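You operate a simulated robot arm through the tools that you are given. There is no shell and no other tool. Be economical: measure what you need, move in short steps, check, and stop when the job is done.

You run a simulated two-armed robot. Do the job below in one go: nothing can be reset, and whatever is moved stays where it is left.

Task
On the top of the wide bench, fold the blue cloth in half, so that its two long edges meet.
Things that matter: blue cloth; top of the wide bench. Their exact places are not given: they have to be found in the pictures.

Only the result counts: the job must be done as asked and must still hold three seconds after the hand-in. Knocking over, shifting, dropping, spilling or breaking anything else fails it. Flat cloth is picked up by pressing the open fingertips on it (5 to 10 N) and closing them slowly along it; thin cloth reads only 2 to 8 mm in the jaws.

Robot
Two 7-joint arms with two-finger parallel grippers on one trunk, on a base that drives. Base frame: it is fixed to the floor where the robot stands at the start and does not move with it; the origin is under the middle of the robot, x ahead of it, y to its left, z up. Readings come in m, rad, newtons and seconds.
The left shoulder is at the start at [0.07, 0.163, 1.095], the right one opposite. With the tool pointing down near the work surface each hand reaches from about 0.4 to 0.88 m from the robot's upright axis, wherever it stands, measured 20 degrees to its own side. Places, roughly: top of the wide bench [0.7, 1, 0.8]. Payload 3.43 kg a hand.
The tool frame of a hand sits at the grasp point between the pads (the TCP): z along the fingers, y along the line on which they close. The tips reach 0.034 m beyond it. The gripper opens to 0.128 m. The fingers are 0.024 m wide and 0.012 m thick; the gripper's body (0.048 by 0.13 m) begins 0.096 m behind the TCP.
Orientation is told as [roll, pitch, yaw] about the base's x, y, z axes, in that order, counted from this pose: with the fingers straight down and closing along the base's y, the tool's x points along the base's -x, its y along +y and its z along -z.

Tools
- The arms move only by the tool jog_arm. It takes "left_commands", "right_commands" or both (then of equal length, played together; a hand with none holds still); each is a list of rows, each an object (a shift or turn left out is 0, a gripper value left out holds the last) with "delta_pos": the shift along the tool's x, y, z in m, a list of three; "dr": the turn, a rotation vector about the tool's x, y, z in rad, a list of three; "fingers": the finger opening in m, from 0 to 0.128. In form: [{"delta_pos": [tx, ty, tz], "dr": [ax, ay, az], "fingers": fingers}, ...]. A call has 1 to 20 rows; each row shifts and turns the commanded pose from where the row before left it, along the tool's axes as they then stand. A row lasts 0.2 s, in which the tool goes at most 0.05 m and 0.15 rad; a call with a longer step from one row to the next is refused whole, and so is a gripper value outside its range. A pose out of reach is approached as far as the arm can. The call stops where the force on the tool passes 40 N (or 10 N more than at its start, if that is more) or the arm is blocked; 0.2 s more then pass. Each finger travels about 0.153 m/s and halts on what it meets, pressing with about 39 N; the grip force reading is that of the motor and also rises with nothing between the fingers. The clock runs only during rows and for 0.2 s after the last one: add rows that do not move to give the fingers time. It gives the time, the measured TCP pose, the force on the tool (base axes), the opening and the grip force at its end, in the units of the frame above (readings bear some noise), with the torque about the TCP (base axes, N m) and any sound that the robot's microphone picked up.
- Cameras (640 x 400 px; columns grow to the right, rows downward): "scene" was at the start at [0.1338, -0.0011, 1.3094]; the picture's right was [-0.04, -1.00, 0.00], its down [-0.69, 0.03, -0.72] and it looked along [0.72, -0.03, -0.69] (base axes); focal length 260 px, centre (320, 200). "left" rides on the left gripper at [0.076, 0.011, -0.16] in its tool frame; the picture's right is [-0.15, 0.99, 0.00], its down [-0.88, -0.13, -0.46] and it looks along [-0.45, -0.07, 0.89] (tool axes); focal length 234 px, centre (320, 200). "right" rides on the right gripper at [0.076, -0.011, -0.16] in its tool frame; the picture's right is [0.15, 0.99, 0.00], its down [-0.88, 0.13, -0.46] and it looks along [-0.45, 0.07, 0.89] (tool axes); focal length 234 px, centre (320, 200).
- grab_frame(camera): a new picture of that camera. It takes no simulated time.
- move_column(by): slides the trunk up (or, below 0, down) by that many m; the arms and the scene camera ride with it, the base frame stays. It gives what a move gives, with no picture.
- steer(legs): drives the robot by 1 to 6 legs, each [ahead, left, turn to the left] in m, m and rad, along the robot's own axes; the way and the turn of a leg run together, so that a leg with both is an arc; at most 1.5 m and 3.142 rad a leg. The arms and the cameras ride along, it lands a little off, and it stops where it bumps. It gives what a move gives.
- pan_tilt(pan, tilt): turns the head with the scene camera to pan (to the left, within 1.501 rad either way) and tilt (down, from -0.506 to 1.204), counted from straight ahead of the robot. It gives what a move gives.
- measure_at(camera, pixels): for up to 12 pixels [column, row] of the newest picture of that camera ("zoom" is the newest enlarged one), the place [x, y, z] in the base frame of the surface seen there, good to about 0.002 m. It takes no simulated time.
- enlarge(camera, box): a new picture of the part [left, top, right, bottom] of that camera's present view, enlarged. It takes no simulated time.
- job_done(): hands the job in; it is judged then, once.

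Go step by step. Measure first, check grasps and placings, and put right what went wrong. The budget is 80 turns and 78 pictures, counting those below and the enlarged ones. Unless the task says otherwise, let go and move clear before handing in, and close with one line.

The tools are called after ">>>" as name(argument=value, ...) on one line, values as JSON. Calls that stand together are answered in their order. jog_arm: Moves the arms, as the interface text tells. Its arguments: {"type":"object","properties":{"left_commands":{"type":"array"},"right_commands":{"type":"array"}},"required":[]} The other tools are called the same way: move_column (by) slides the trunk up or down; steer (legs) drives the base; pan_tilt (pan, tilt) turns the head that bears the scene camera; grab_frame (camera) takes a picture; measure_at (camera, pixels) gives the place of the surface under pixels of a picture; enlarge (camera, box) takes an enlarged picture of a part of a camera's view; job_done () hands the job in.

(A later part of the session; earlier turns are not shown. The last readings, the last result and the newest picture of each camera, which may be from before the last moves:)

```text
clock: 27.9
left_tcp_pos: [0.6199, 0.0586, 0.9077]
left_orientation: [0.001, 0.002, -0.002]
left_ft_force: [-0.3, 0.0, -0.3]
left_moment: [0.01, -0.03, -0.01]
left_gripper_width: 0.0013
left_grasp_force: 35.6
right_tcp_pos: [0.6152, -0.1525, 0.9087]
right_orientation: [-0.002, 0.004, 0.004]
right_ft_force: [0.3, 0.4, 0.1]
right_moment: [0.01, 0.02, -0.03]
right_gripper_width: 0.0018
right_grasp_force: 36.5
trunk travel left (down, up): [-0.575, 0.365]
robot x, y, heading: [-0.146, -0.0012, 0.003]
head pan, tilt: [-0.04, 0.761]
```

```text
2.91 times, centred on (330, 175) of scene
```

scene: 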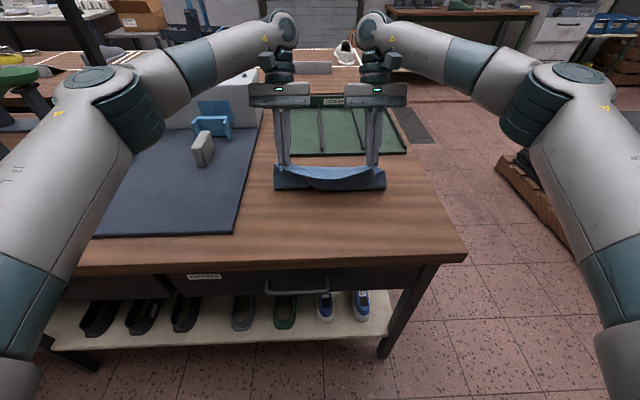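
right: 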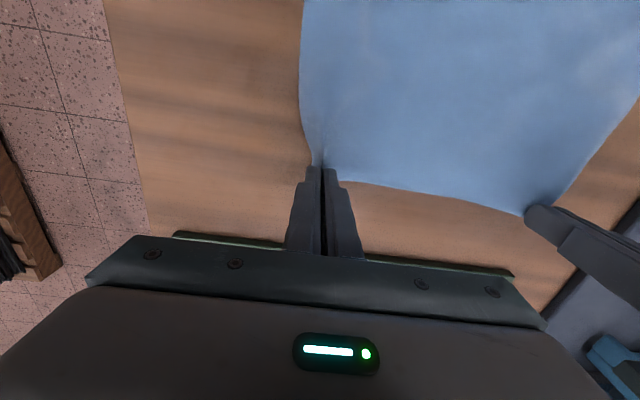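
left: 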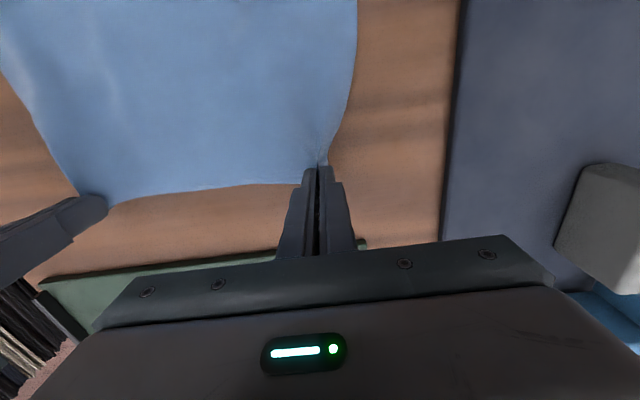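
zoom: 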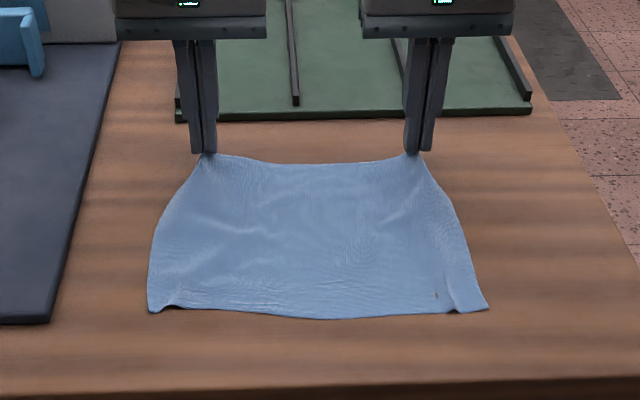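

Both far corners are held, and the rest of the cloth lies flat. I carry them over the first half of the arc toward the robot, tilting the fingers forward.

>>> jog_arm(left_commands=[{"delta_pos": [0.0092, 0, -0.0154], "dr": [0, -0.05, 0]}, {"delta_pos": [0.0084, 0, -0.0159], "dr": [0, -0.05, 0]}, {"delta_pos": [0.017, 0, -0.0136], "dr": [0, -0.1, 0]}, {"delta_pos": [0.0155, 0, -0.0153], "dr": [0, -0.1, 0]}, {"delta_pos": [0.0187, 0, -0.0096], "dr": [0, -0.1, 0]}, {"delta_pos": [0.0177, 0, -0.0115], "dr": [0, -0.1, 0]}, {}], right_commands=[{"delta_pos": [0.0092, 0, -0.0154], "dr": [0, -0.05, 0]}, {"delta_pos": [0.0084, 0, -0.0159], "dr": [0, -0.05, 0]}, {"delta_pos": [0.017, 0, -0.0136], "dr": [0, -0.1, 0]}, {"delta_pos": [0.0155, 0, -0.0153], "dr": [0, -0.1, 0]}, {"delta_pos": [0.0187, 0, -0.0096], "dr": [0, -0.1, 0]}, {"delta_pos": [0.0177, 0, -0.0115], "dr": [0, -0.1, 0]}, {}])

>>> enlarge(camera="scene", box=[220, 110, 440, 240])

```text
clock: 29.5
left_tcp_pos: [0.5267, 0.0584, 0.9696]
left_orientation: [0.002, -0.499, -0.001]
left_ft_force: [-0.1, 0.1, 0.4]
left_moment: [-0.02, 0.03, -0.01]
left_gripper_width: 0.0018
left_grasp_force: 36.4
right_tcp_pos: [0.52, -0.1532, 0.9705]
right_orientation: [-0.001, -0.499, 0.005]
right_ft_force: [0.6, -0.1, 0.5]
right_moment: [0.02, 0.01, 0.01]
right_gripper_width: 0.0016
right_grasp_force: 36.4
trunk travel left (down, up): [-0.575, 0.365]
robot x, y, heading: [-0.1484, -0.0004, -0.003]
head pan, tilt: [-0.04, 0.761]
```

```text
2.91 times, centred on (330, 175) of scene
```

zoom: 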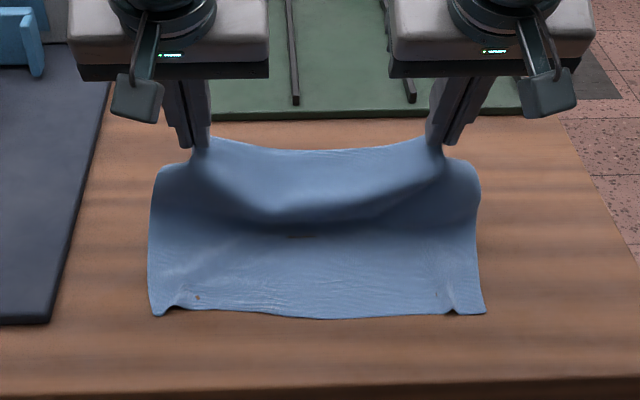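

The fold is forming nicely and the near edge has not moved. I back the base 0.06 m, which carries the edge on and keeps the arms in comfortable reach.

>>> steer(legs=[[-0.06, 0, 0]])

```text
clock: 30.4
left_tcp_pos: [0.4655, 0.0582, 0.9711]
left_orientation: [0.002, -0.5, -0.002]
left_ft_force: [-0.8, 0.0, 0.3]
left_moment: [0.01, -0.01, 0.02]
left_gripper_width: 0.0018
left_grasp_force: 36.6
right_tcp_pos: [0.4598, -0.1526, 0.9711]
right_orientation: [-0.002, -0.499, 0.005]
right_ft_force: [-0.7, -1.0, -0.2]
right_moment: [0.01, 0.01, 0.0]
right_gripper_width: 0.0015
right_grasp_force: 36.1
trunk travel left (down, up): [-0.575, 0.365]
robot x, y, heading: [-0.209, -0.0004, -0.003]
head pan, tilt: [-0.04, 0.761]
```

Carry continued well. Next I bring the edge down toward the near edge, tilting on to 0.9 rad, and check.

>>> jog_arm(left_commands=[{"delta_pos": [0.0184, 0, 0.0071], "dr": [0, -0.1, 0]}, {"delta_pos": [0.0191, 0, 0.0052], "dr": [0, -0.1, 0]}, {"delta_pos": [0.0188, 0, 0.0071], "dr": [0, -0.1, 0]}, {"delta_pos": [0.0193, 0, 0.0052], "dr": [0, -0.1, 0]}, {}], right_commands=[{"delta_pos": [0.0184, 0, 0.0071], "dr": [0, -0.1, 0]}, {"delta_pos": [0.0191, 0, 0.0052], "dr": [0, -0.1, 0]}, {"delta_pos": [0.0188, 0, 0.0071], "dr": [0, -0.1, 0]}, {"delta_pos": [0.0193, 0, 0.0052], "dr": [0, -0.1, 0]}, {}])

>>> enlarge(camera="scene", box=[220, 110, 440, 240])

>>> grab_frame(camera="left")

>>> grab_frame(camera="right")

```text
clock: 31.6
left_tcp_pos: [0.4202, 0.0582, 0.9054]
left_orientation: [0.001, -0.899, -0.002]
left_ft_force: [-0.2, 0.6, 0.3]
left_moment: [-0.01, 0.02, 0.0]
left_gripper_width: 0.0017
left_grasp_force: 36.5
right_tcp_pos: [0.4151, -0.153, 0.9047]
right_orientation: [0.0, -0.896, 0.005]
right_ft_force: [-0.1, 0.4, 0.5]
right_moment: [0.01, 0.0, -0.01]
right_gripper_width: 0.0017
right_grasp_force: 36.7
trunk travel left (down, up): [-0.575, 0.365]
robot x, y, heading: [-0.2073, 0.0015, -0.001]
head pan, tilt: [-0.04, 0.761]
```

```text
2.91 times, centred on (330, 175) of scene
```

zoom: 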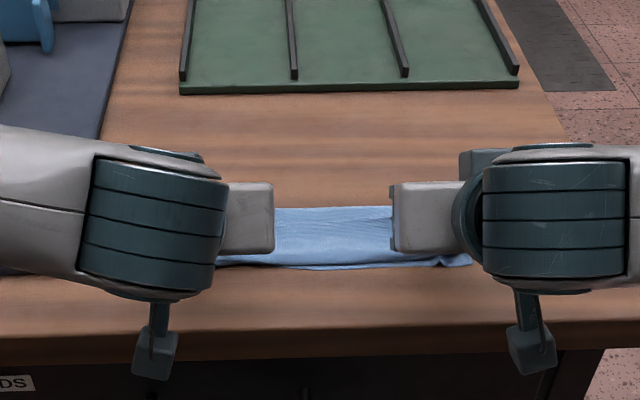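

```text
41 pictures are left
```

left: 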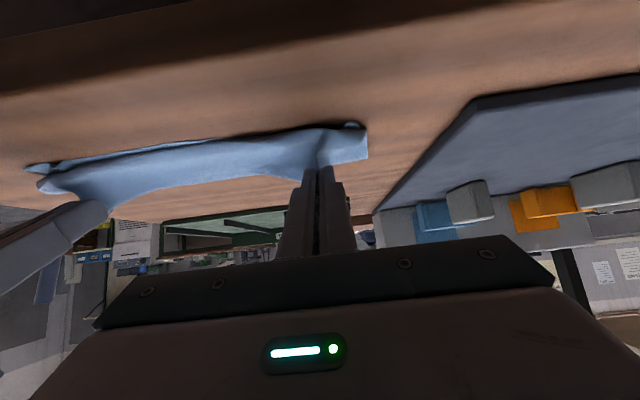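

```text
40 pictures are left
```

right: 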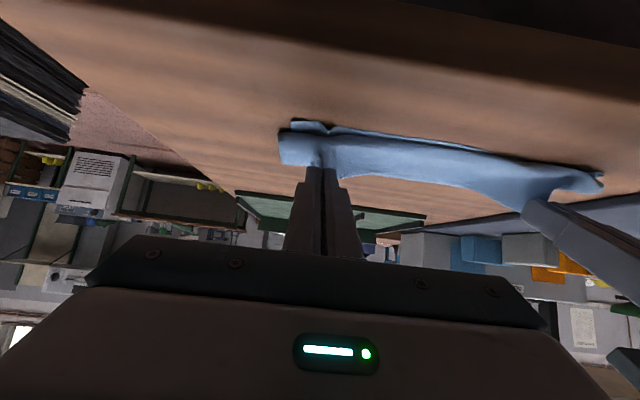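

The folded edge sits just above the near edge (left view around (330,130)). I lower the last 2 cm with a bit more tilt.

>>> jog_arm(left_commands=[{"delta_pos": [0.0112, 0, 0.0039], "dr": [0, -0.075, 0]}, {"delta_pos": [0.0116, 0, 0.0031], "dr": [0, -0.075, 0]}, {}], right_commands=[{"delta_pos": [0.0112, 0, 0.0039], "dr": [0, -0.075, 0]}, {"delta_pos": [0.0116, 0, 0.0031], "dr": [0, -0.075, 0]}, {}])

>>> grab_frame(camera="left")

>>> grab_frame(camera="right")

>>> enlarge(camera="scene", box=[280, 170, 390, 235])

```text
clock: 32.5
left_tcp_pos: [0.4132, 0.0578, 0.8806]
left_orientation: [0.002, -1.052, -0.003]
left_ft_force: [0.6, 0.3, 0.1]
left_moment: [0.01, -0.03, 0.01]
left_gripper_width: 0.0019
left_grasp_force: 36.3
right_tcp_pos: [0.4079, -0.153, 0.883]
right_orientation: [-0.001, -1.05, 0.003]
right_ft_force: [-0.2, 0.1, 2.3]
right_moment: [0.02, -0.03, 0.0]
right_gripper_width: 0.0018
right_grasp_force: 36.4
trunk travel left (down, up): [-0.575, 0.365]
robot x, y, heading: [-0.2064, 0.0025, -0.001]
head pan, tilt: [-0.04, 0.761]
```

```text
39 pictures are left
```

left: 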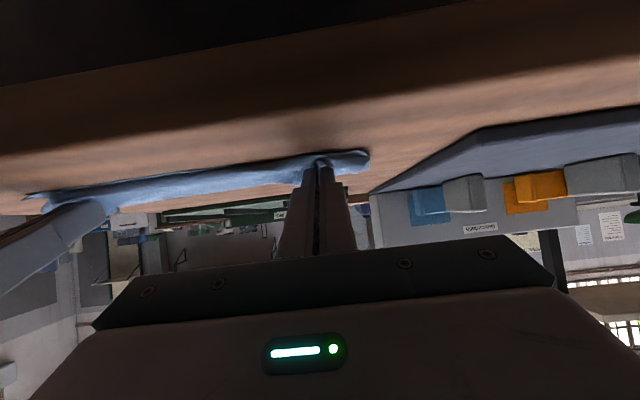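

```text
38 pictures are left
```

right: 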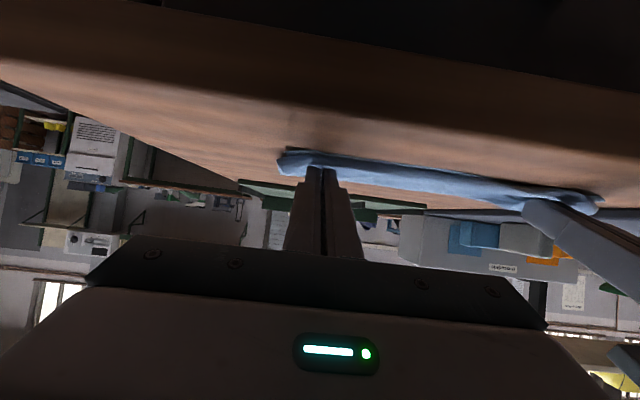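

```text
5.82 times, centred on (335, 202) of scene
```

zoom: 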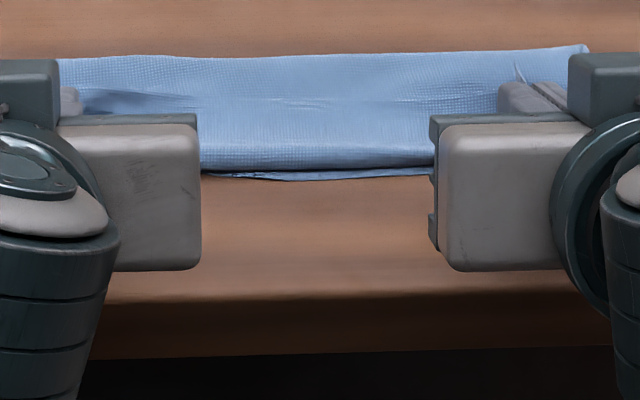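

The centre edges nearly coincide (zoom row ~172). I open slowly while spreading the pleats outward, then withdraw back and up.

>>> jog_arm(left_commands=[{"delta_pos": [0, 0.0015, 0], "fingers": 0.006}, {"delta_pos": [0, 0.0015, 0], "fingers": 0.012}, {"delta_pos": [0, 0.003, 0], "fingers": 0.02}, {"delta_pos": [0, 0.003, 0], "fingers": 0.028}, {"delta_pos": [0, 0.003, 0], "fingers": 0.034}, {}, {"delta_pos": [0, 0, -0.015]}, {"delta_pos": [0, 0, -0.02]}, {"delta_pos": [-0.03, 0, -0.02]}, {"delta_pos": [-0.03, 0, -0.02]}, {"delta_pos": [-0.035, 0, -0.02]}, {"delta_pos": [-0.035, 0, -0.02]}, {}], right_commands=[{"delta_pos": [0, -0.0015, 0], "fingers": 0.006}, {"delta_pos": [0, -0.0015, 0], "fingers": 0.012}, {"delta_pos": [0, -0.003, 0], "fingers": 0.02}, {"delta_pos": [0, -0.003, 0], "fingers": 0.028}, {"delta_pos": [0, -0.003, 0], "fingers": 0.034}, {}, {"delta_pos": [0, 0, -0.015]}, {"delta_pos": [0, 0, -0.02]}, {"delta_pos": [-0.03, 0, -0.02]}, {"delta_pos": [-0.03, 0, -0.02]}, {"delta_pos": [-0.035, 0, -0.02]}, {"delta_pos": [-0.035, 0, -0.02]}, {}])

>>> grab_frame(camera="scene")

>>> grab_frame(camera="left")

```text
clock: 35.2
left_tcp_pos: [0.3784, 0.0704, 1.0512]
left_orientation: [0.004, -1.048, -0.004]
left_ft_force: [0.1, 0.5, 0.7]
left_moment: [-0.02, 0.0, -0.01]
left_gripper_width: 0.0338
left_grasp_force: 0.0
right_tcp_pos: [0.3728, -0.1663, 1.056]
right_orientation: [-0.002, -1.048, 0.006]
right_ft_force: [0.6, -0.2, -0.9]
right_moment: [0.01, -0.01, 0.0]
right_gripper_width: 0.0338
right_grasp_force: 0.0
trunk travel left (down, up): [-0.575, 0.365]
robot x, y, heading: [-0.2062, -0.0021, 0.002]
head pan, tilt: [-0.04, 0.761]
```

```text
36 pictures are left
```

scene: 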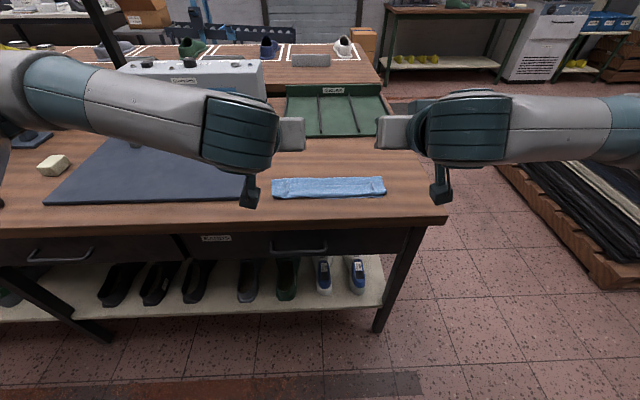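

```text
35 pictures are left
```

left: 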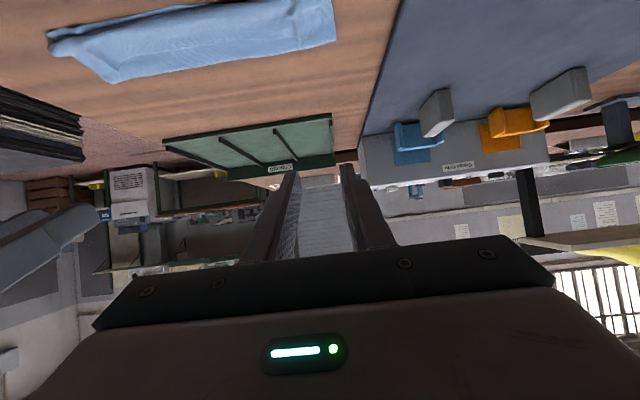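

The cloth is folded, lying at about (272–385, 178–198). I zoom in to check the edges and corners.

>>> enlarge(camera="scene", box=[260, 160, 400, 215])

>>> enlarge(camera="left", box=[30, 0, 360, 100])

```text
4.57 times, centred on (330, 188) of scene
```

zoom: 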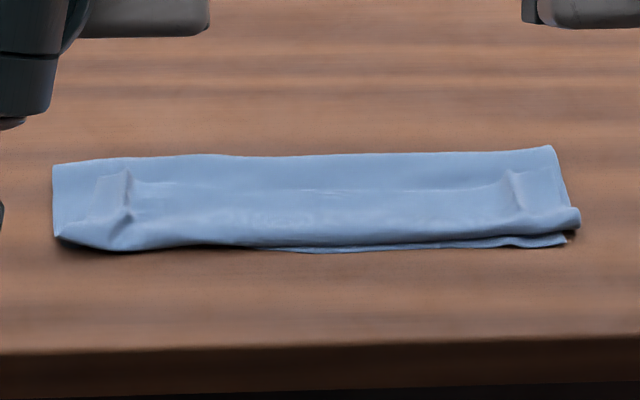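

```text
1.94 times, centred on (195, 50) of left
```

zoom: 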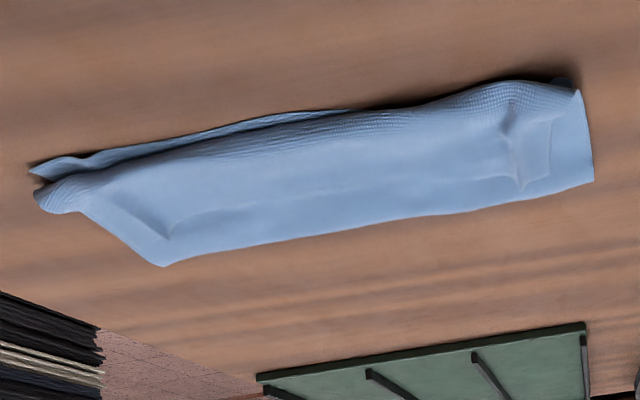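

The front looks slightly rolled, so I measure the fold and look closer at the faint line near (300,190) of the zoom.

>>> enlarge(camera="scene", box=[265, 172, 330, 212])

>>> enlarge(camera="scene", box=[325, 172, 390, 212])

>>> measure_at(camera="scene", pixels=[[273, 197], [272, 212], [287, 198], [310, 193], [310, 188], [310, 182], [330, 214], [330, 196], [330, 185], [380, 193], [385, 208], [365, 190]])

```text
9.85 times, centred on (298, 192) of scene
```

zoom: 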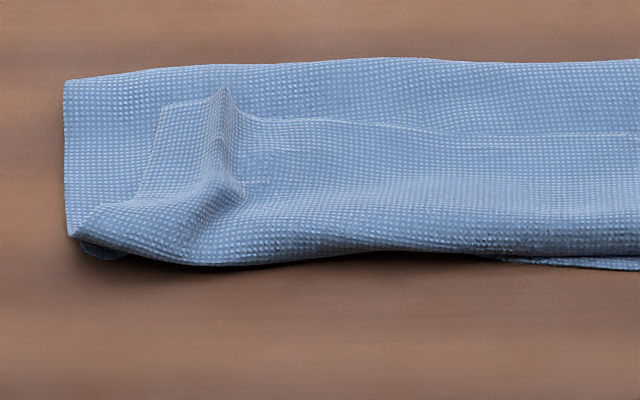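

```text
9.85 times, centred on (358, 192) of scene
```

zoom: 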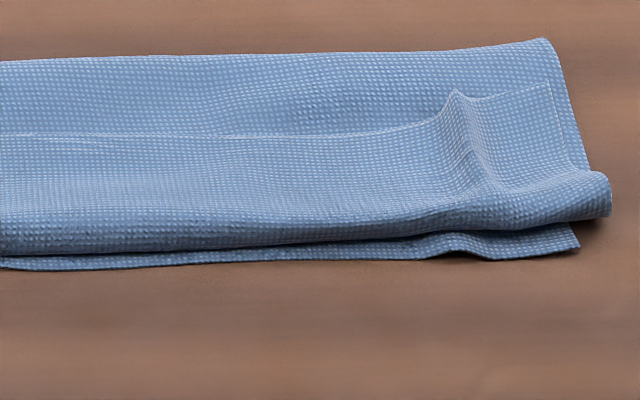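

```text
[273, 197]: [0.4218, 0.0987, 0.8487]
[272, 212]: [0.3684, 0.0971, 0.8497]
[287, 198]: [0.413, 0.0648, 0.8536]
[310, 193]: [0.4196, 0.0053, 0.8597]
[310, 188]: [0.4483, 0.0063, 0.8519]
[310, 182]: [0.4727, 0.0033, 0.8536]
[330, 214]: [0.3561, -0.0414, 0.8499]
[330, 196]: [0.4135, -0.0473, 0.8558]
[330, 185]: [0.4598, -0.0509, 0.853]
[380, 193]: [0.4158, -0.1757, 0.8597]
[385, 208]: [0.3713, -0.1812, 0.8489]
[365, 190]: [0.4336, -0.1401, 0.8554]
```

The hem has flopped back: the true far edge lies at x≈0.455 on top, with the roll at x≈0.415. I will re-grip the pleats that still stand on the hem, relay the lower half, and land again with the fingers horizontal, so I locate those pleats.

>>> enlarge(camera="scene", box=[265, 172, 330, 212])

>>> measure_at(camera="zoom", pixels=[[226, 92], [228, 110], [232, 150], [238, 188], [180, 104], [300, 118], [180, 260], [240, 262], [140, 195], [250, 60], [500, 135], [400, 245]])

>>> measure_at(camera="scene", pixels=[[371, 182], [372, 185], [373, 188], [374, 191], [378, 181], [381, 181], [365, 184], [350, 185], [384, 191], [340, 178], [383, 197], [380, 176]])

```text
9.85 times, centred on (298, 192) of scene
```

zoom: 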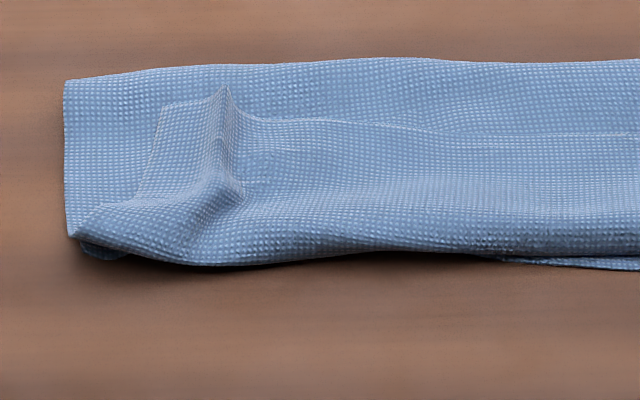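

```text
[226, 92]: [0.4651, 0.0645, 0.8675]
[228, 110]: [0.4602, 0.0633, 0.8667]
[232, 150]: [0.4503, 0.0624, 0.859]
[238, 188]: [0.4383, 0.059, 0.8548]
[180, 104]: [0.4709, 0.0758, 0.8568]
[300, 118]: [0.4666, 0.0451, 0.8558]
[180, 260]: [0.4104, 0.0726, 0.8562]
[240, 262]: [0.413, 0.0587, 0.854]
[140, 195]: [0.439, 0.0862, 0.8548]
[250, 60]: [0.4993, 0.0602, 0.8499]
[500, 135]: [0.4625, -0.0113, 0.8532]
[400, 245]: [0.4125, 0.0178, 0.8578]
```

```text
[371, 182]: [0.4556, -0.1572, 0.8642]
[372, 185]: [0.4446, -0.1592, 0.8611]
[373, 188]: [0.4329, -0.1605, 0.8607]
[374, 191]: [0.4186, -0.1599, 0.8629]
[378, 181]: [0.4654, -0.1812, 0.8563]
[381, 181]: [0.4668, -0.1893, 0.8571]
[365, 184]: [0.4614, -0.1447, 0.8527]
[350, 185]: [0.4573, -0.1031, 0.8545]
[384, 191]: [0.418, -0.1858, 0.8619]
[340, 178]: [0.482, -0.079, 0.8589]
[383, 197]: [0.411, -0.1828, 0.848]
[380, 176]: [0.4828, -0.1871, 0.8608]
```

The pleats stand ~12 mm proud at the hem edge: left (0.462,0.064), right (0.456,-0.157). I turn the hands upright and hover over them.

>>> jog_arm(left_commands=[{"dr": [0, 0.1497, 0], "fingers": 0.03}, {"dr": [0, 0.1497, 0]}, {"dr": [0, 0.1497, 0]}, {"dr": [0, 0.1497, 0]}, {"dr": [0, 0.1497, 0]}, {"dr": [0, 0.1497, 0]}, {"dr": [0, 0.1497, 0]}, {"delta_pos": [-0.0205, -0.0018, 0.0328]}, {"delta_pos": [-0.0205, -0.0018, 0.0328]}, {"delta_pos": [-0.0205, -0.0018, 0.0328]}, {"delta_pos": [-0.0205, -0.0018, 0.0328]}, {}, {}], right_commands=[{"dr": [0, 0.1497, 0], "fingers": 0.03}, {"dr": [0, 0.1497, 0]}, {"dr": [0, 0.1497, 0]}, {"dr": [0, 0.1497, 0]}, {"dr": [0, 0.1497, 0]}, {"dr": [0, 0.1497, 0]}, {"dr": [0, 0.1497, 0]}, {"delta_pos": [-0.0203, 0.002, 0.034]}, {"delta_pos": [-0.0203, 0.002, 0.034]}, {"delta_pos": [-0.0203, 0.002, 0.034]}, {"delta_pos": [-0.0203, 0.002, 0.034]}, {}, {}])

>>> enlarge(camera="left", box=[180, 80, 460, 260])

>>> enlarge(camera="right", box=[180, 80, 460, 260])

```text
clock: 38.0
left_tcp_pos: [0.4611, 0.0641, 0.9199]
left_orientation: [0.002, 0.001, 0.001]
left_ft_force: [0.5, 0.5, 0.5]
left_moment: [-0.01, 0.07, -0.02]
left_gripper_width: 0.03
left_grasp_force: 0.0
right_tcp_pos: [0.4539, -0.1573, 0.9172]
right_orientation: [-0.001, 0.002, 0.002]
right_ft_force: [0.8, -0.2, -0.3]
right_moment: [-0.01, 0.01, 0.0]
right_gripper_width: 0.0298
right_grasp_force: 0.1
trunk travel left (down, up): [-0.575, 0.365]
robot x, y, heading: [-0.2089, 0.004, 0.006]
head pan, tilt: [-0.04, 0.761]
```

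```text
2.22 times, centred on (320, 170) of left
```

zoom: 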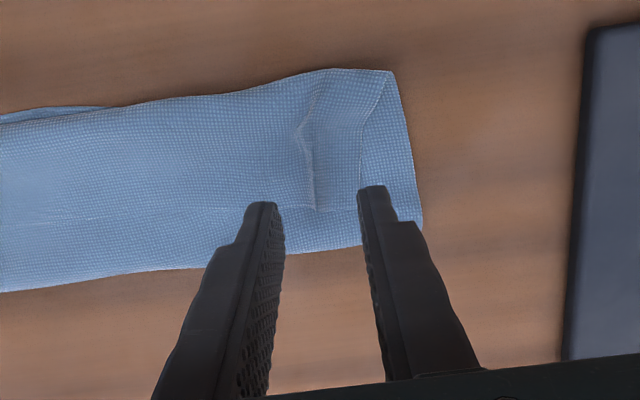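

```text
2.22 times, centred on (320, 170) of right
```

zoom: 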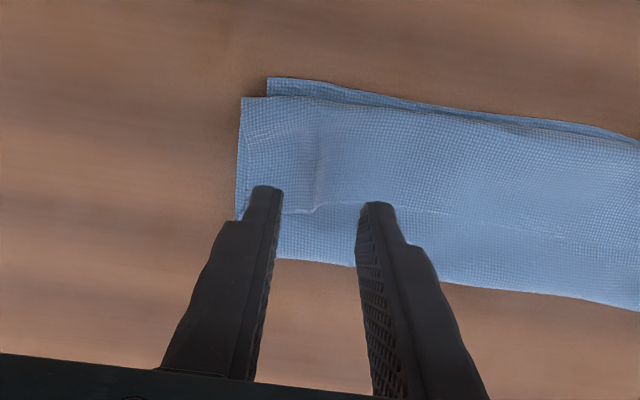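

Both pleats lie between the open fingers. I lower to just above the layer below and close on the pleats without pressing.

>>> jog_arm(left_commands=[{"delta_pos": [0, 0, 0.016]}, {"delta_pos": [0, 0, 0.016]}, {}, {"fingers": 0.024}, {"fingers": 0.018}, {"fingers": 0.013}, {"fingers": 0.009}, {"fingers": 0.005}, {"fingers": 0.0}, {}, {}], right_commands=[{"delta_pos": [0, 0, 0.015]}, {"delta_pos": [0, 0, 0.0145]}, {}, {"fingers": 0.024}, {"fingers": 0.018}, {"fingers": 0.013}, {"fingers": 0.009}, {"fingers": 0.005}, {"fingers": 0.0}, {}, {}])

>>> jog_arm(left_commands=[{"delta_pos": [0, 0, -0.01]}, {"delta_pos": [0, 0, -0.01]}, {"delta_pos": [0, 0, -0.01]}, {}], right_commands=[{"delta_pos": [0, 0, -0.01]}, {"delta_pos": [0, 0, -0.01]}, {"delta_pos": [0, 0, -0.01]}, {}])

>>> grab_frame(camera="left")

>>> grab_frame(camera="right")

```text
clock: 40.5
left_tcp_pos: [0.4612, 0.0641, 0.8882]
left_orientation: [0.001, -0.002, 0.001]
left_ft_force: [0.2, -5.9, 0.1]
left_moment: [-0.26, 0.0, 0.04]
left_gripper_width: 0.0021
left_grasp_force: 36.7
right_tcp_pos: [0.4529, -0.1569, 0.887]
right_orientation: [0.0, 0.004, 0.005]
right_ft_force: [0.7, 6.0, 0.3]
right_moment: [0.21, 0.02, -0.01]
right_gripper_width: 0.0016
right_grasp_force: 36.3
trunk travel left (down, up): [-0.575, 0.365]
robot x, y, heading: [-0.2117, -0.0018, 0.001]
head pan, tilt: [-0.04, 0.761]
```

```text
clock: 41.5
left_tcp_pos: [0.4595, 0.0639, 0.9192]
left_orientation: [0.002, 0.0, 0.001]
left_ft_force: [0.3, -7.5, 0.3]
left_moment: [-0.23, -0.02, 0.05]
left_gripper_width: 0.0018
left_grasp_force: 36.7
right_tcp_pos: [0.4532, -0.1558, 0.9181]
right_orientation: [-0.001, 0.002, 0.002]
right_ft_force: [0.2, 6.8, -0.2]
right_moment: [0.27, 0.02, -0.03]
right_gripper_width: 0.0018
right_grasp_force: 36.4
trunk travel left (down, up): [-0.575, 0.365]
robot x, y, heading: [-0.2095, -0.0021, -0.002]
head pan, tilt: [-0.04, 0.761]
```

```text
27 pictures are left
```

left: 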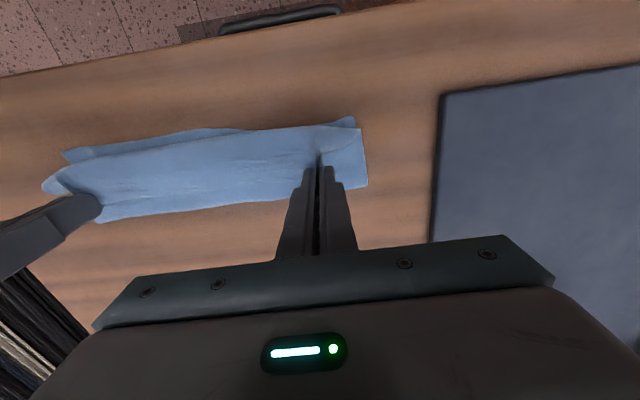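

```text
26 pictures are left
```

right: 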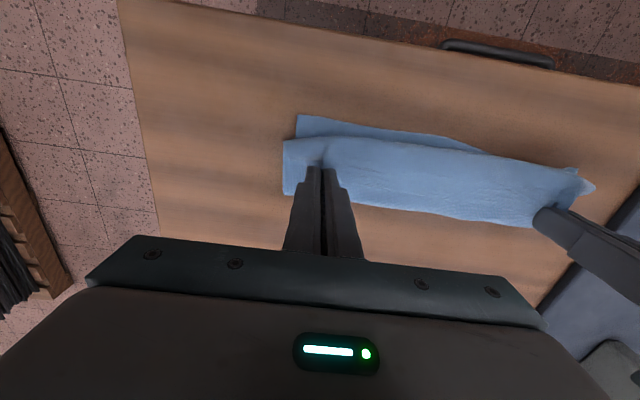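

Both hem pleats are held (1.8 mm), with the edge a bit taut sideways. I ease it and carry the edge up and forward so the lower half lies down again up to the middle.

>>> jog_arm(left_commands=[{"delta_pos": [-0.01, -0.002, -0.015]}, {"delta_pos": [-0.01, -0.002, -0.015]}, {"delta_pos": [-0.015, 0, -0.0125]}, {"delta_pos": [-0.015, 0, -0.0125]}, {"delta_pos": [-0.02, 0, -0.0025]}, {"delta_pos": [-0.02, 0, -0.0025]}, {"delta_pos": [-0.022, 0, 0.02]}, {"delta_pos": [-0.01, 0, 0.02]}, {}, {}], right_commands=[{"delta_pos": [-0.01, 0.002, -0.015]}, {"delta_pos": [-0.01, 0.002, -0.015]}, {"delta_pos": [-0.015, 0, -0.0125]}, {"delta_pos": [-0.015, 0, -0.0125]}, {"delta_pos": [-0.02, 0, -0.0025]}, {"delta_pos": [-0.02, 0, -0.0025]}, {"delta_pos": [-0.022, 0, 0.02]}, {"delta_pos": [-0.01, 0, 0.02]}, {}, {}])

>>> enlarge(camera="scene", box=[240, 120, 420, 230])

>>> grab_frame(camera="right")

```text
clock: 43.6
left_tcp_pos: [0.583, 0.0588, 0.9387]
left_orientation: [0.002, -0.001, -0.001]
left_ft_force: [0.6, 0.4, -1.2]
left_moment: [-0.04, 0.0, -0.01]
left_gripper_width: 0.0019
left_grasp_force: 36.5
right_tcp_pos: [0.5746, -0.1525, 0.9385]
right_orientation: [0.0, 0.003, 0.004]
right_ft_force: [0.8, -0.1, -0.6]
right_moment: [-0.03, 0.02, 0.01]
right_gripper_width: 0.002
right_grasp_force: 36.9
trunk travel left (down, up): [-0.575, 0.365]
robot x, y, heading: [-0.208, 0.002, -0.001]
head pan, tilt: [-0.04, 0.761]
```

```text
3.56 times, centred on (330, 175) of scene
```

zoom: 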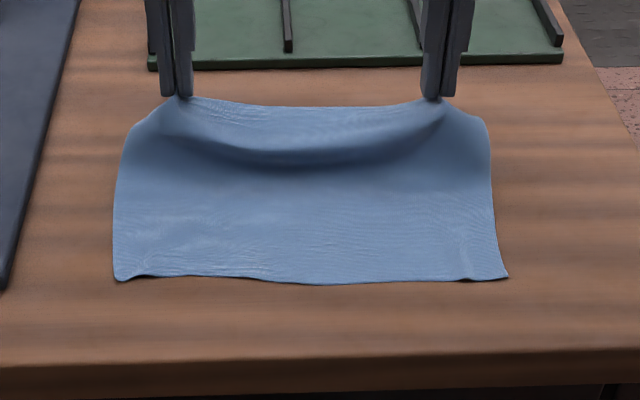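

```text
24 pictures are left
```

right: 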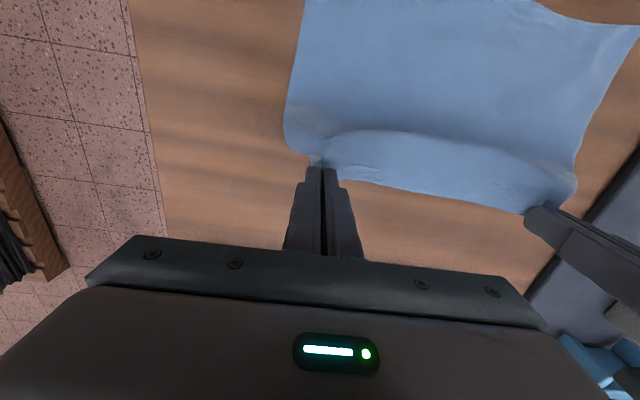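

The lower half lies flat again and the edge is held cleanly. I measure the near edge for the landing target.

>>> measure_at(camera="zoom", pixels=[[118, 278], [150, 273], [310, 282], [460, 278], [505, 276], [310, 150], [130, 150], [490, 150]])

```text
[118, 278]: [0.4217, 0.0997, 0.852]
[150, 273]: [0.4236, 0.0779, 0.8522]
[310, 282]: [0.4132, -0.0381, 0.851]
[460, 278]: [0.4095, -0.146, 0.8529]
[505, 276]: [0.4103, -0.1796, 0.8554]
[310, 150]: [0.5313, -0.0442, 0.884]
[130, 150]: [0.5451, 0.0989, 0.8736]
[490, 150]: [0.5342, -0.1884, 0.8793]
```

Near edge: left x≈0.422, right x≈0.410. I carry the edge back over the top, then drive back 0.06 m as before.

>>> jog_arm(left_commands=[{"delta_pos": [0.0107, 0, -0.012], "dr": [0, -0.125, 0]}, {"delta_pos": [0.0091, 0, -0.0132], "dr": [0, -0.125, 0]}, {"delta_pos": [0.012, 0, -0.0061], "dr": [0, -0.1, 0]}, {"delta_pos": [0.0113, 0, -0.0073], "dr": [0, -0.1, 0]}, {"delta_pos": [0.0105, 0, -0.0084], "dr": [0, -0.1, 0]}, {}], right_commands=[{"delta_pos": [0.0107, 0, -0.012], "dr": [0, -0.125, 0]}, {"delta_pos": [0.0091, 0, -0.0132], "dr": [0, -0.125, 0]}, {"delta_pos": [0.012, 0, -0.0061], "dr": [0, -0.1, 0]}, {"delta_pos": [0.0113, 0, -0.0073], "dr": [0, -0.1, 0]}, {"delta_pos": [0.0105, 0, -0.0084], "dr": [0, -0.1, 0]}, {}])

>>> steer(legs=[[-0.06, 0, 0]])

```text
clock: 45.0
left_tcp_pos: [0.5223, 0.059, 0.9721]
left_orientation: [0.002, -0.551, -0.001]
left_ft_force: [-0.2, -0.1, 0.8]
left_moment: [-0.03, -0.01, 0.04]
left_gripper_width: 0.0018
left_grasp_force: 36.9
right_tcp_pos: [0.5145, -0.1525, 0.9698]
right_orientation: [-0.002, -0.549, 0.006]
right_ft_force: [-0.3, 0.2, 0.3]
right_moment: [0.01, 0.02, 0.01]
right_gripper_width: 0.0019
right_grasp_force: 36.8
trunk travel left (down, up): [-0.575, 0.365]
robot x, y, heading: [-0.2085, 0.0026, 0.001]
head pan, tilt: [-0.04, 0.761]
```

```text
clock: 46.0
left_tcp_pos: [0.461, 0.0594, 0.9733]
left_orientation: [0.002, -0.552, -0.002]
left_ft_force: [-1.1, -0.6, 0.4]
left_moment: [-0.01, -0.04, 0.0]
left_gripper_width: 0.002
left_grasp_force: 37.4
right_tcp_pos: [0.4551, -0.1526, 0.9719]
right_orientation: [-0.001, -0.551, 0.005]
right_ft_force: [-0.6, -0.1, 0.0]
right_moment: [0.04, -0.04, 0.05]
right_gripper_width: 0.002
right_grasp_force: 36.6
trunk travel left (down, up): [-0.575, 0.365]
robot x, y, heading: [-0.2682, -0.0008, 0.002]
head pan, tilt: [-0.04, 0.761]
```

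Still held with low forces. I rotate on toward horizontal fingers while lowering most of the way.

>>> jog_arm(left_commands=[{"delta_pos": [0.0085, 0, 0.0028], "dr": [0, -0.12, 0]}, {"delta_pos": [0.0087, 0, 0.0017], "dr": [0, -0.12, 0]}, {"delta_pos": [0.0089, 0, 0.0007], "dr": [0, -0.12, 0]}, {"delta_pos": [0.009, 0, -0.0004], "dr": [0, -0.12, 0]}, {"delta_pos": [0.0088, 0, -0.0015], "dr": [0, -0.12, 0]}, {"delta_pos": [0.0202, 0, -0.0023], "dr": [0, -0.125, 0]}, {"delta_pos": [0.0197, 0, -0.0048], "dr": [0, -0.125, 0]}, {}], right_commands=[{"delta_pos": [0.0085, 0, 0.0028], "dr": [0, -0.12, 0]}, {"delta_pos": [0.0087, 0, 0.0017], "dr": [0, -0.12, 0]}, {"delta_pos": [0.0089, 0, 0.0007], "dr": [0, -0.12, 0]}, {"delta_pos": [0.009, 0, -0.0004], "dr": [0, -0.12, 0]}, {"delta_pos": [0.0088, 0, -0.0015], "dr": [0, -0.12, 0]}, {"delta_pos": [0.0202, 0, -0.0023], "dr": [0, -0.125, 0]}, {"delta_pos": [0.0197, 0, -0.0048], "dr": [0, -0.125, 0]}, {}])

>>> grab_frame(camera="scene")

>>> grab_frame(camera="left")

```text
clock: 47.8
left_tcp_pos: [0.4138, 0.0634, 0.9033]
left_orientation: [-0.001, -1.402, 0.005]
left_ft_force: [-0.1, -0.1, -0.7]
left_moment: [-0.01, 0.0, -0.04]
left_gripper_width: 0.0021
left_grasp_force: 36.7
right_tcp_pos: [0.427, -0.1492, 0.9359]
right_orientation: [-0.008, -1.15, 0.011]
right_ft_force: [0.1, 0.4, 0.4]
right_moment: [-0.04, 0.01, -0.02]
right_gripper_width: 0.0017
right_grasp_force: 36.6
right hand out of reach, approached as far as the arm can: row 6, 7
trunk travel left (down, up): [-0.575, 0.365]
robot x, y, heading: [-0.2679, 0.0018, 0.002]
head pan, tilt: [-0.04, 0.761]
```

```text
23 pictures are left
```

scene: 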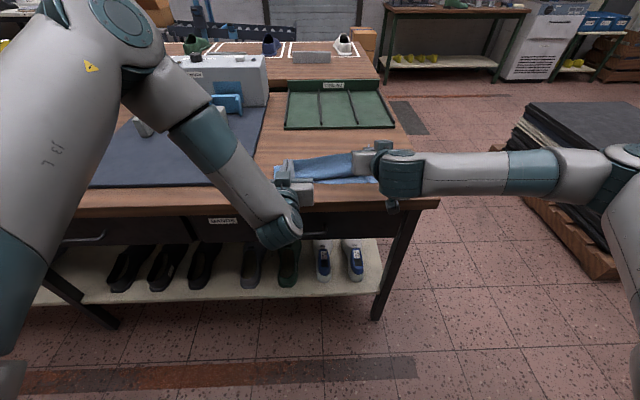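

```text
22 pictures are left
```

left: 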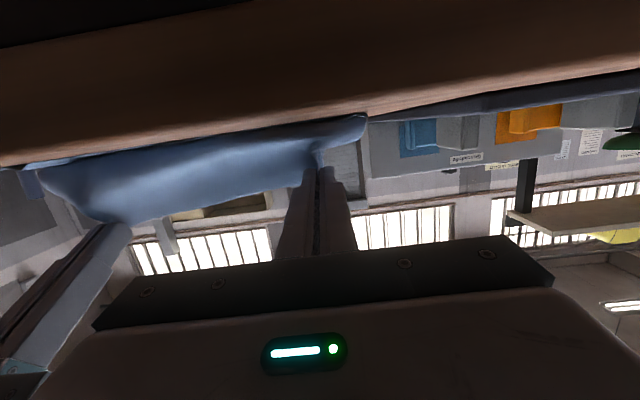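

The left hand reached the horizontal pose but the right stalled at 1.15 rad. I retry the right hand with smaller steps.

>>> jog_arm(right_commands=[{}, {"dr": [0, -0.03, 0]}, {}])

```text
clock: 48.6
left_tcp_pos: [0.414, 0.0577, 0.9033]
left_orientation: [0.014, -1.4, -0.014]
left_ft_force: [0.7, -0.7, -0.9]
left_moment: [-0.02, -0.01, -0.02]
left_gripper_width: 0.0018
left_grasp_force: 36.7
right_tcp_pos: [0.427, -0.1545, 0.9363]
right_orientation: [-0.001, -1.179, 0.003]
right_ft_force: [0.1, 0.8, -0.4]
right_moment: [0.02, 0.0, 0.02]
right_gripper_width: 0.0017
right_grasp_force: 36.8
trunk travel left (down, up): [-0.575, 0.365]
robot x, y, heading: [-0.2672, 0.0026, -0.004]
head pan, tilt: [-0.04, 0.761]
```

The small rotation works, so the command had simply been held. I rotate the right in place in small steps and then lower it to match the left.

>>> jog_arm(right_commands=[{"dr": [0, -0.055, 0]}, {"dr": [0, -0.055, 0]}, {"dr": [0, -0.055, 0]}, {"dr": [0, -0.055, 0]}, {"delta_pos": [0.0088, 0, -0.0041]}, {"delta_pos": [0.0088, 0, -0.0041]}, {"delta_pos": [0.0088, 0, -0.0041]}, {"delta_pos": [0.0088, 0, -0.0041]}, {}])

```text
clock: 50.6
left_tcp_pos: [0.4126, 0.0599, 0.9029]
left_orientation: [0.008, -1.402, -0.006]
left_ft_force: [0.7, 0.0, -0.2]
left_moment: [0.03, 0.0, -0.02]
left_gripper_width: 0.0019
left_grasp_force: 36.5
right_tcp_pos: [0.3992, -0.152, 0.912]
right_orientation: [-0.01, -1.174, 0.008]
right_ft_force: [-0.9, 0.7, 0.6]
right_moment: [0.01, 0.03, -0.03]
right_gripper_width: 0.0016
right_grasp_force: 36.4
right hand out of reach, approached as far as the arm can: row 1, 2, 3, 4
trunk travel left (down, up): [-0.575, 0.365]
robot x, y, heading: [-0.2628, 0.0015, 0.006]
head pan, tilt: [-0.04, 0.761]
```

The right wrist is limited to about 1.18 rad, while the left can go further. I land both now with the upper layer pulled taut, left nearly horizontal.

>>> jog_arm(left_commands=[{"delta_pos": [0.0132, 0, -0.0019], "dr": [0, -0.05, 0]}, {"delta_pos": [0.0131, 0, -0.0027], "dr": [0, -0.05, 0]}, {"delta_pos": [0.012, 0, -0.0033], "dr": [0, -0.05, 0]}, {}, {}], right_commands=[{"delta_pos": [0.0107, 0, 0.0021]}, {"delta_pos": [0.0107, 0, 0.0021]}, {"delta_pos": [0.0107, 0, 0.0021]}, {}, {}])

>>> enlarge(camera="scene", box=[260, 140, 400, 220])

>>> grab_frame(camera="right")

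```text
clock: 51.8
left_tcp_pos: [0.3883, 0.0184, 0.8923]
left_orientation: [0.063, -1.545, -0.056]
left_ft_force: [0.1, 0.0, 0.0]
left_moment: [-0.01, 0.0, 0.0]
left_gripper_width: 0.0016
left_grasp_force: 36.6
left hand out of reach, approached as far as the arm can: row 1, 2, 3
right_tcp_pos: [0.3852, -0.1354, 0.8893]
right_orientation: [-0.012, -1.172, 0.008]
right_ft_force: [0.5, -0.2, -0.4]
right_moment: [0.0, 0.01, -0.02]
right_gripper_width: 0.0017
right_grasp_force: 36.7
right hand out of reach, approached as far as the arm can: row 1, 2, 3
trunk travel left (down, up): [-0.575, 0.365]
robot x, y, heading: [-0.2692, -0.0011, 0.001]
head pan, tilt: [-0.04, 0.761]
```

```text
4.57 times, centred on (330, 180) of scene
```

zoom: 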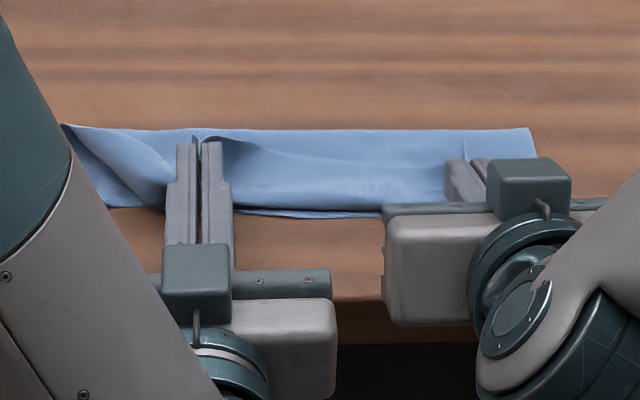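

```text
20 pictures are left
```

right: 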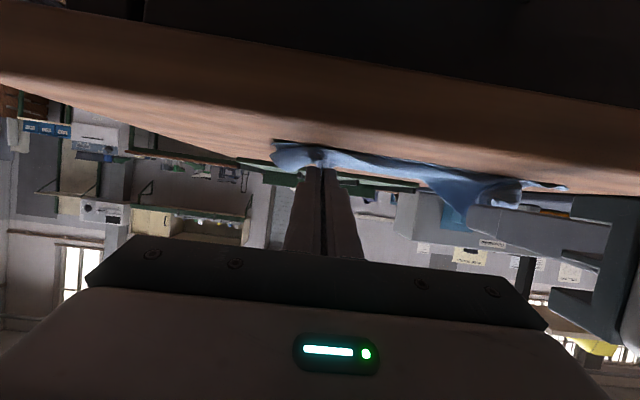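

Both arms hit limits near horizontal and the left drifted 4 cm inward, bunching the cloth. I go back up along the arc to undo that, still holding the edge.

>>> jog_arm(left_commands=[{"delta_pos": [-0.0103, 0.0051, 0.0088], "dr": [0, 0.1244, 0]}, {"delta_pos": [-0.0114, 0.0051, 0.0075], "dr": [0, 0.1244, 0]}, {"delta_pos": [-0.0122, 0.0051, 0.0061], "dr": [0, 0.1244, 0]}, {"delta_pos": [-0.0128, 0.0051, 0.0045], "dr": [0, 0.1244, 0]}, {"delta_pos": [-0.0133, 0.0051, 0.0028], "dr": [0, 0.1244, 0]}, {"delta_pos": [-0.0135, 0.0051, 0.0012], "dr": [0, 0.1244, 0]}, {"delta_pos": [-0.0135, 0.0051, -0.0005], "dr": [0, 0.1244, 0]}, {"delta_pos": [-0.0134, 0.0051, -0.0022], "dr": [0, 0.1244, 0]}, {}], right_commands=[{"delta_pos": [-0.013, -0.0021, 0.004], "dr": [0, 0.0778, 0]}, {"delta_pos": [-0.0132, -0.0021, 0.0029], "dr": [0, 0.0778, 0]}, {"delta_pos": [-0.0134, -0.0021, 0.0019], "dr": [0, 0.0778, 0]}, {"delta_pos": [-0.0135, -0.0021, 0.0009], "dr": [0, 0.0778, 0]}, {"delta_pos": [-0.0136, -0.0021, -0.0002], "dr": [0, 0.0778, 0]}, {"delta_pos": [-0.0135, -0.0021, -0.0013], "dr": [0, 0.0778, 0]}, {"delta_pos": [-0.0133, -0.0021, -0.0023], "dr": [0, 0.0778, 0]}, {"delta_pos": [-0.0131, -0.0021, -0.0033], "dr": [0, 0.0778, 0]}, {}])

```text
clock: 53.8
left_tcp_pos: [0.4598, 0.0598, 0.9734]
left_orientation: [0.001, -0.554, -0.002]
left_ft_force: [-0.1, 0.3, 0.7]
left_moment: [-0.01, 0.04, -0.02]
left_gripper_width: 0.0021
left_grasp_force: 36.5
right_tcp_pos: [0.4549, -0.1521, 0.9733]
right_orientation: [0.001, -0.555, 0.005]
right_ft_force: [-0.2, 0.2, 0.4]
right_moment: [-0.01, 0.0, 0.02]
right_gripper_width: 0.0016
right_grasp_force: 37.0
trunk travel left (down, up): [-0.575, 0.365]
robot x, y, heading: [-0.2649, -0.0022, -0.001]
head pan, tilt: [-0.04, 0.761]
```

All recovered. I drive ahead 0.12 m, carrying the edge back to its original side.

>>> steer(legs=[[0.12, 0, 0]])

>>> jog_arm(left_commands=[{"delta_pos": [0, 0, 0.0153], "dr": [0, 0.11, 0]}, {"delta_pos": [-0.0017, 0, 0.0152], "dr": [0, 0.11, 0]}, {"delta_pos": [-0.0034, 0, 0.0149], "dr": [0, 0.11, 0]}, {"delta_pos": [-0.005, 0, 0.0144], "dr": [0, 0.11, 0]}, {"delta_pos": [-0.0066, 0, 0.0138], "dr": [0, 0.11, 0]}, {}], right_commands=[{"delta_pos": [0, 0, 0.0153], "dr": [0, 0.11, 0]}, {"delta_pos": [-0.0017, 0, 0.0152], "dr": [0, 0.11, 0]}, {"delta_pos": [-0.0034, 0, 0.0149], "dr": [0, 0.11, 0]}, {"delta_pos": [-0.005, 0, 0.0144], "dr": [0, 0.11, 0]}, {"delta_pos": [-0.0066, 0, 0.0138], "dr": [0, 0.11, 0]}, {}])

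>>> enlarge(camera="scene", box=[220, 110, 440, 240])

```text
clock: 55.1
left_tcp_pos: [0.5788, 0.0588, 0.9735]
left_orientation: [0.002, -0.556, -0.002]
left_ft_force: [1.5, -0.7, 0.4]
left_moment: [0.01, -0.03, -0.05]
left_gripper_width: 0.0019
left_grasp_force: 36.9
right_tcp_pos: [0.5733, -0.1522, 0.9739]
right_orientation: [-0.001, -0.557, 0.005]
right_ft_force: [-0.4, -1.5, 0.7]
right_moment: [0.01, 0.01, 0.01]
right_gripper_width: 0.0018
right_grasp_force: 36.3
trunk travel left (down, up): [-0.575, 0.365]
robot x, y, heading: [-0.1445, -0.0026, -0.002]
head pan, tilt: [-0.04, 0.761]
```

```text
clock: 56.5
left_tcp_pos: [0.6175, 0.0598, 0.9099]
left_orientation: [-0.001, -0.008, -0.001]
left_ft_force: [-0.6, -0.4, 0.3]
left_moment: [0.02, -0.03, 0.04]
left_gripper_width: 0.002
left_grasp_force: 36.0
right_tcp_pos: [0.6114, -0.1528, 0.909]
right_orientation: [0.001, -0.008, 0.001]
right_ft_force: [-0.5, 0.2, 0.2]
right_moment: [-0.03, -0.03, 0.0]
right_gripper_width: 0.0018
right_grasp_force: 36.9
trunk travel left (down, up): [-0.575, 0.365]
robot x, y, heading: [-0.1482, -0.0013, -0.0]
head pan, tilt: [-0.04, 0.761]
```

```text
2.91 times, centred on (330, 175) of scene
```

zoom: 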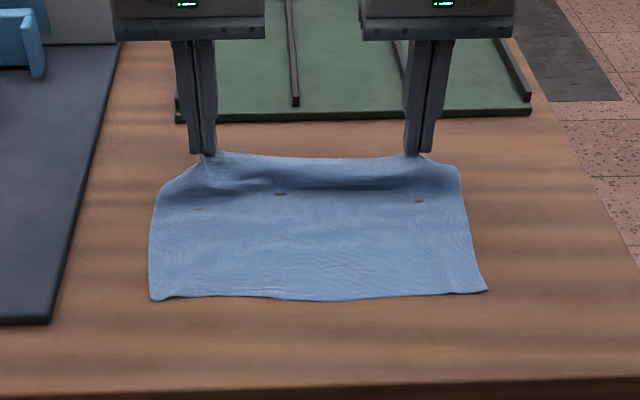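

The cloth is nearly flat but slack near the far edge (near edge has shifted ~1 cm). I pull 15 mm forward, lower, release with spreading, and lift.

>>> jog_arm(left_commands=[{"delta_pos": [-0.015, 0, 0.008]}, {"delta_pos": [0, 0, 0.012]}, {}, {"delta_pos": [0, 0.0015, 0], "fingers": 0.006}, {"delta_pos": [0, 0.0015, 0], "fingers": 0.012}, {"delta_pos": [0, 0.003, 0], "fingers": 0.02}, {"delta_pos": [0, 0.003, 0], "fingers": 0.028}, {"delta_pos": [0, 0.003, 0], "fingers": 0.034}, {}, {"delta_pos": [0, 0, -0.03]}, {"delta_pos": [0, 0, -0.04]}, {}], right_commands=[{"delta_pos": [-0.015, 0, 0.008]}, {"delta_pos": [0, 0, 0.012]}, {}, {"delta_pos": [0, -0.0015, 0], "fingers": 0.006}, {"delta_pos": [0, -0.0015, 0], "fingers": 0.012}, {"delta_pos": [0, -0.003, 0], "fingers": 0.02}, {"delta_pos": [0, -0.003, 0], "fingers": 0.028}, {"delta_pos": [0, -0.003, 0], "fingers": 0.034}, {}, {"delta_pos": [0, 0, -0.03]}, {"delta_pos": [0, 0, -0.04]}, {}])

>>> enlarge(camera="scene", box=[240, 125, 420, 235])

```text
clock: 59.1
left_tcp_pos: [0.634, 0.0706, 0.9584]
left_orientation: [0.0, -0.006, -0.002]
left_ft_force: [0.3, 0.6, 0.2]
left_moment: [-0.04, 0.06, 0.01]
left_gripper_width: 0.034
left_grasp_force: 0.1
right_tcp_pos: [0.6276, -0.1662, 0.9582]
right_orientation: [-0.004, -0.004, 0.004]
right_ft_force: [0.2, 0.1, -0.7]
right_moment: [0.01, -0.01, 0.0]
right_gripper_width: 0.0341
right_grasp_force: 0.1
trunk travel left (down, up): [-0.575, 0.365]
robot x, y, heading: [-0.1538, -0.0005, 0.002]
head pan, tilt: [-0.04, 0.761]
```

```text
3.56 times, centred on (330, 180) of scene
```

zoom: 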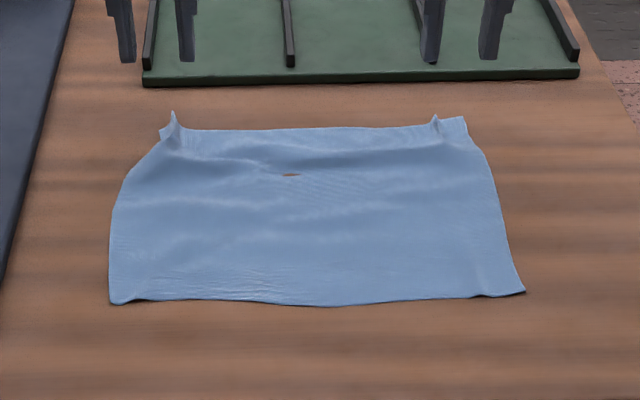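

Flat again, with the two pleats standing at the far edge (zoom (173,115) and (435,120)); those are handy to grip right at the edge. I measure them.

>>> measure_at(camera="zoom", pixels=[[173, 114], [175, 125], [178, 140], [161, 130], [435, 120], [437, 130], [463, 118], [300, 129], [114, 300], [523, 290], [320, 304], [200, 129]])

```text
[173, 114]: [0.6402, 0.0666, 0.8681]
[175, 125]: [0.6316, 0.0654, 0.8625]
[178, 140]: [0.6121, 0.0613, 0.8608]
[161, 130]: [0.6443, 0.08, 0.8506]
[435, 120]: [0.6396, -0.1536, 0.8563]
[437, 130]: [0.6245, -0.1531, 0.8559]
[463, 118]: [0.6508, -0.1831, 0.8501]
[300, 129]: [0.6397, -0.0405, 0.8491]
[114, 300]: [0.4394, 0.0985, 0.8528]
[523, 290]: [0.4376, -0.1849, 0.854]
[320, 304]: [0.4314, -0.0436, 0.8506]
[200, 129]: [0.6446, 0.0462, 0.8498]
```

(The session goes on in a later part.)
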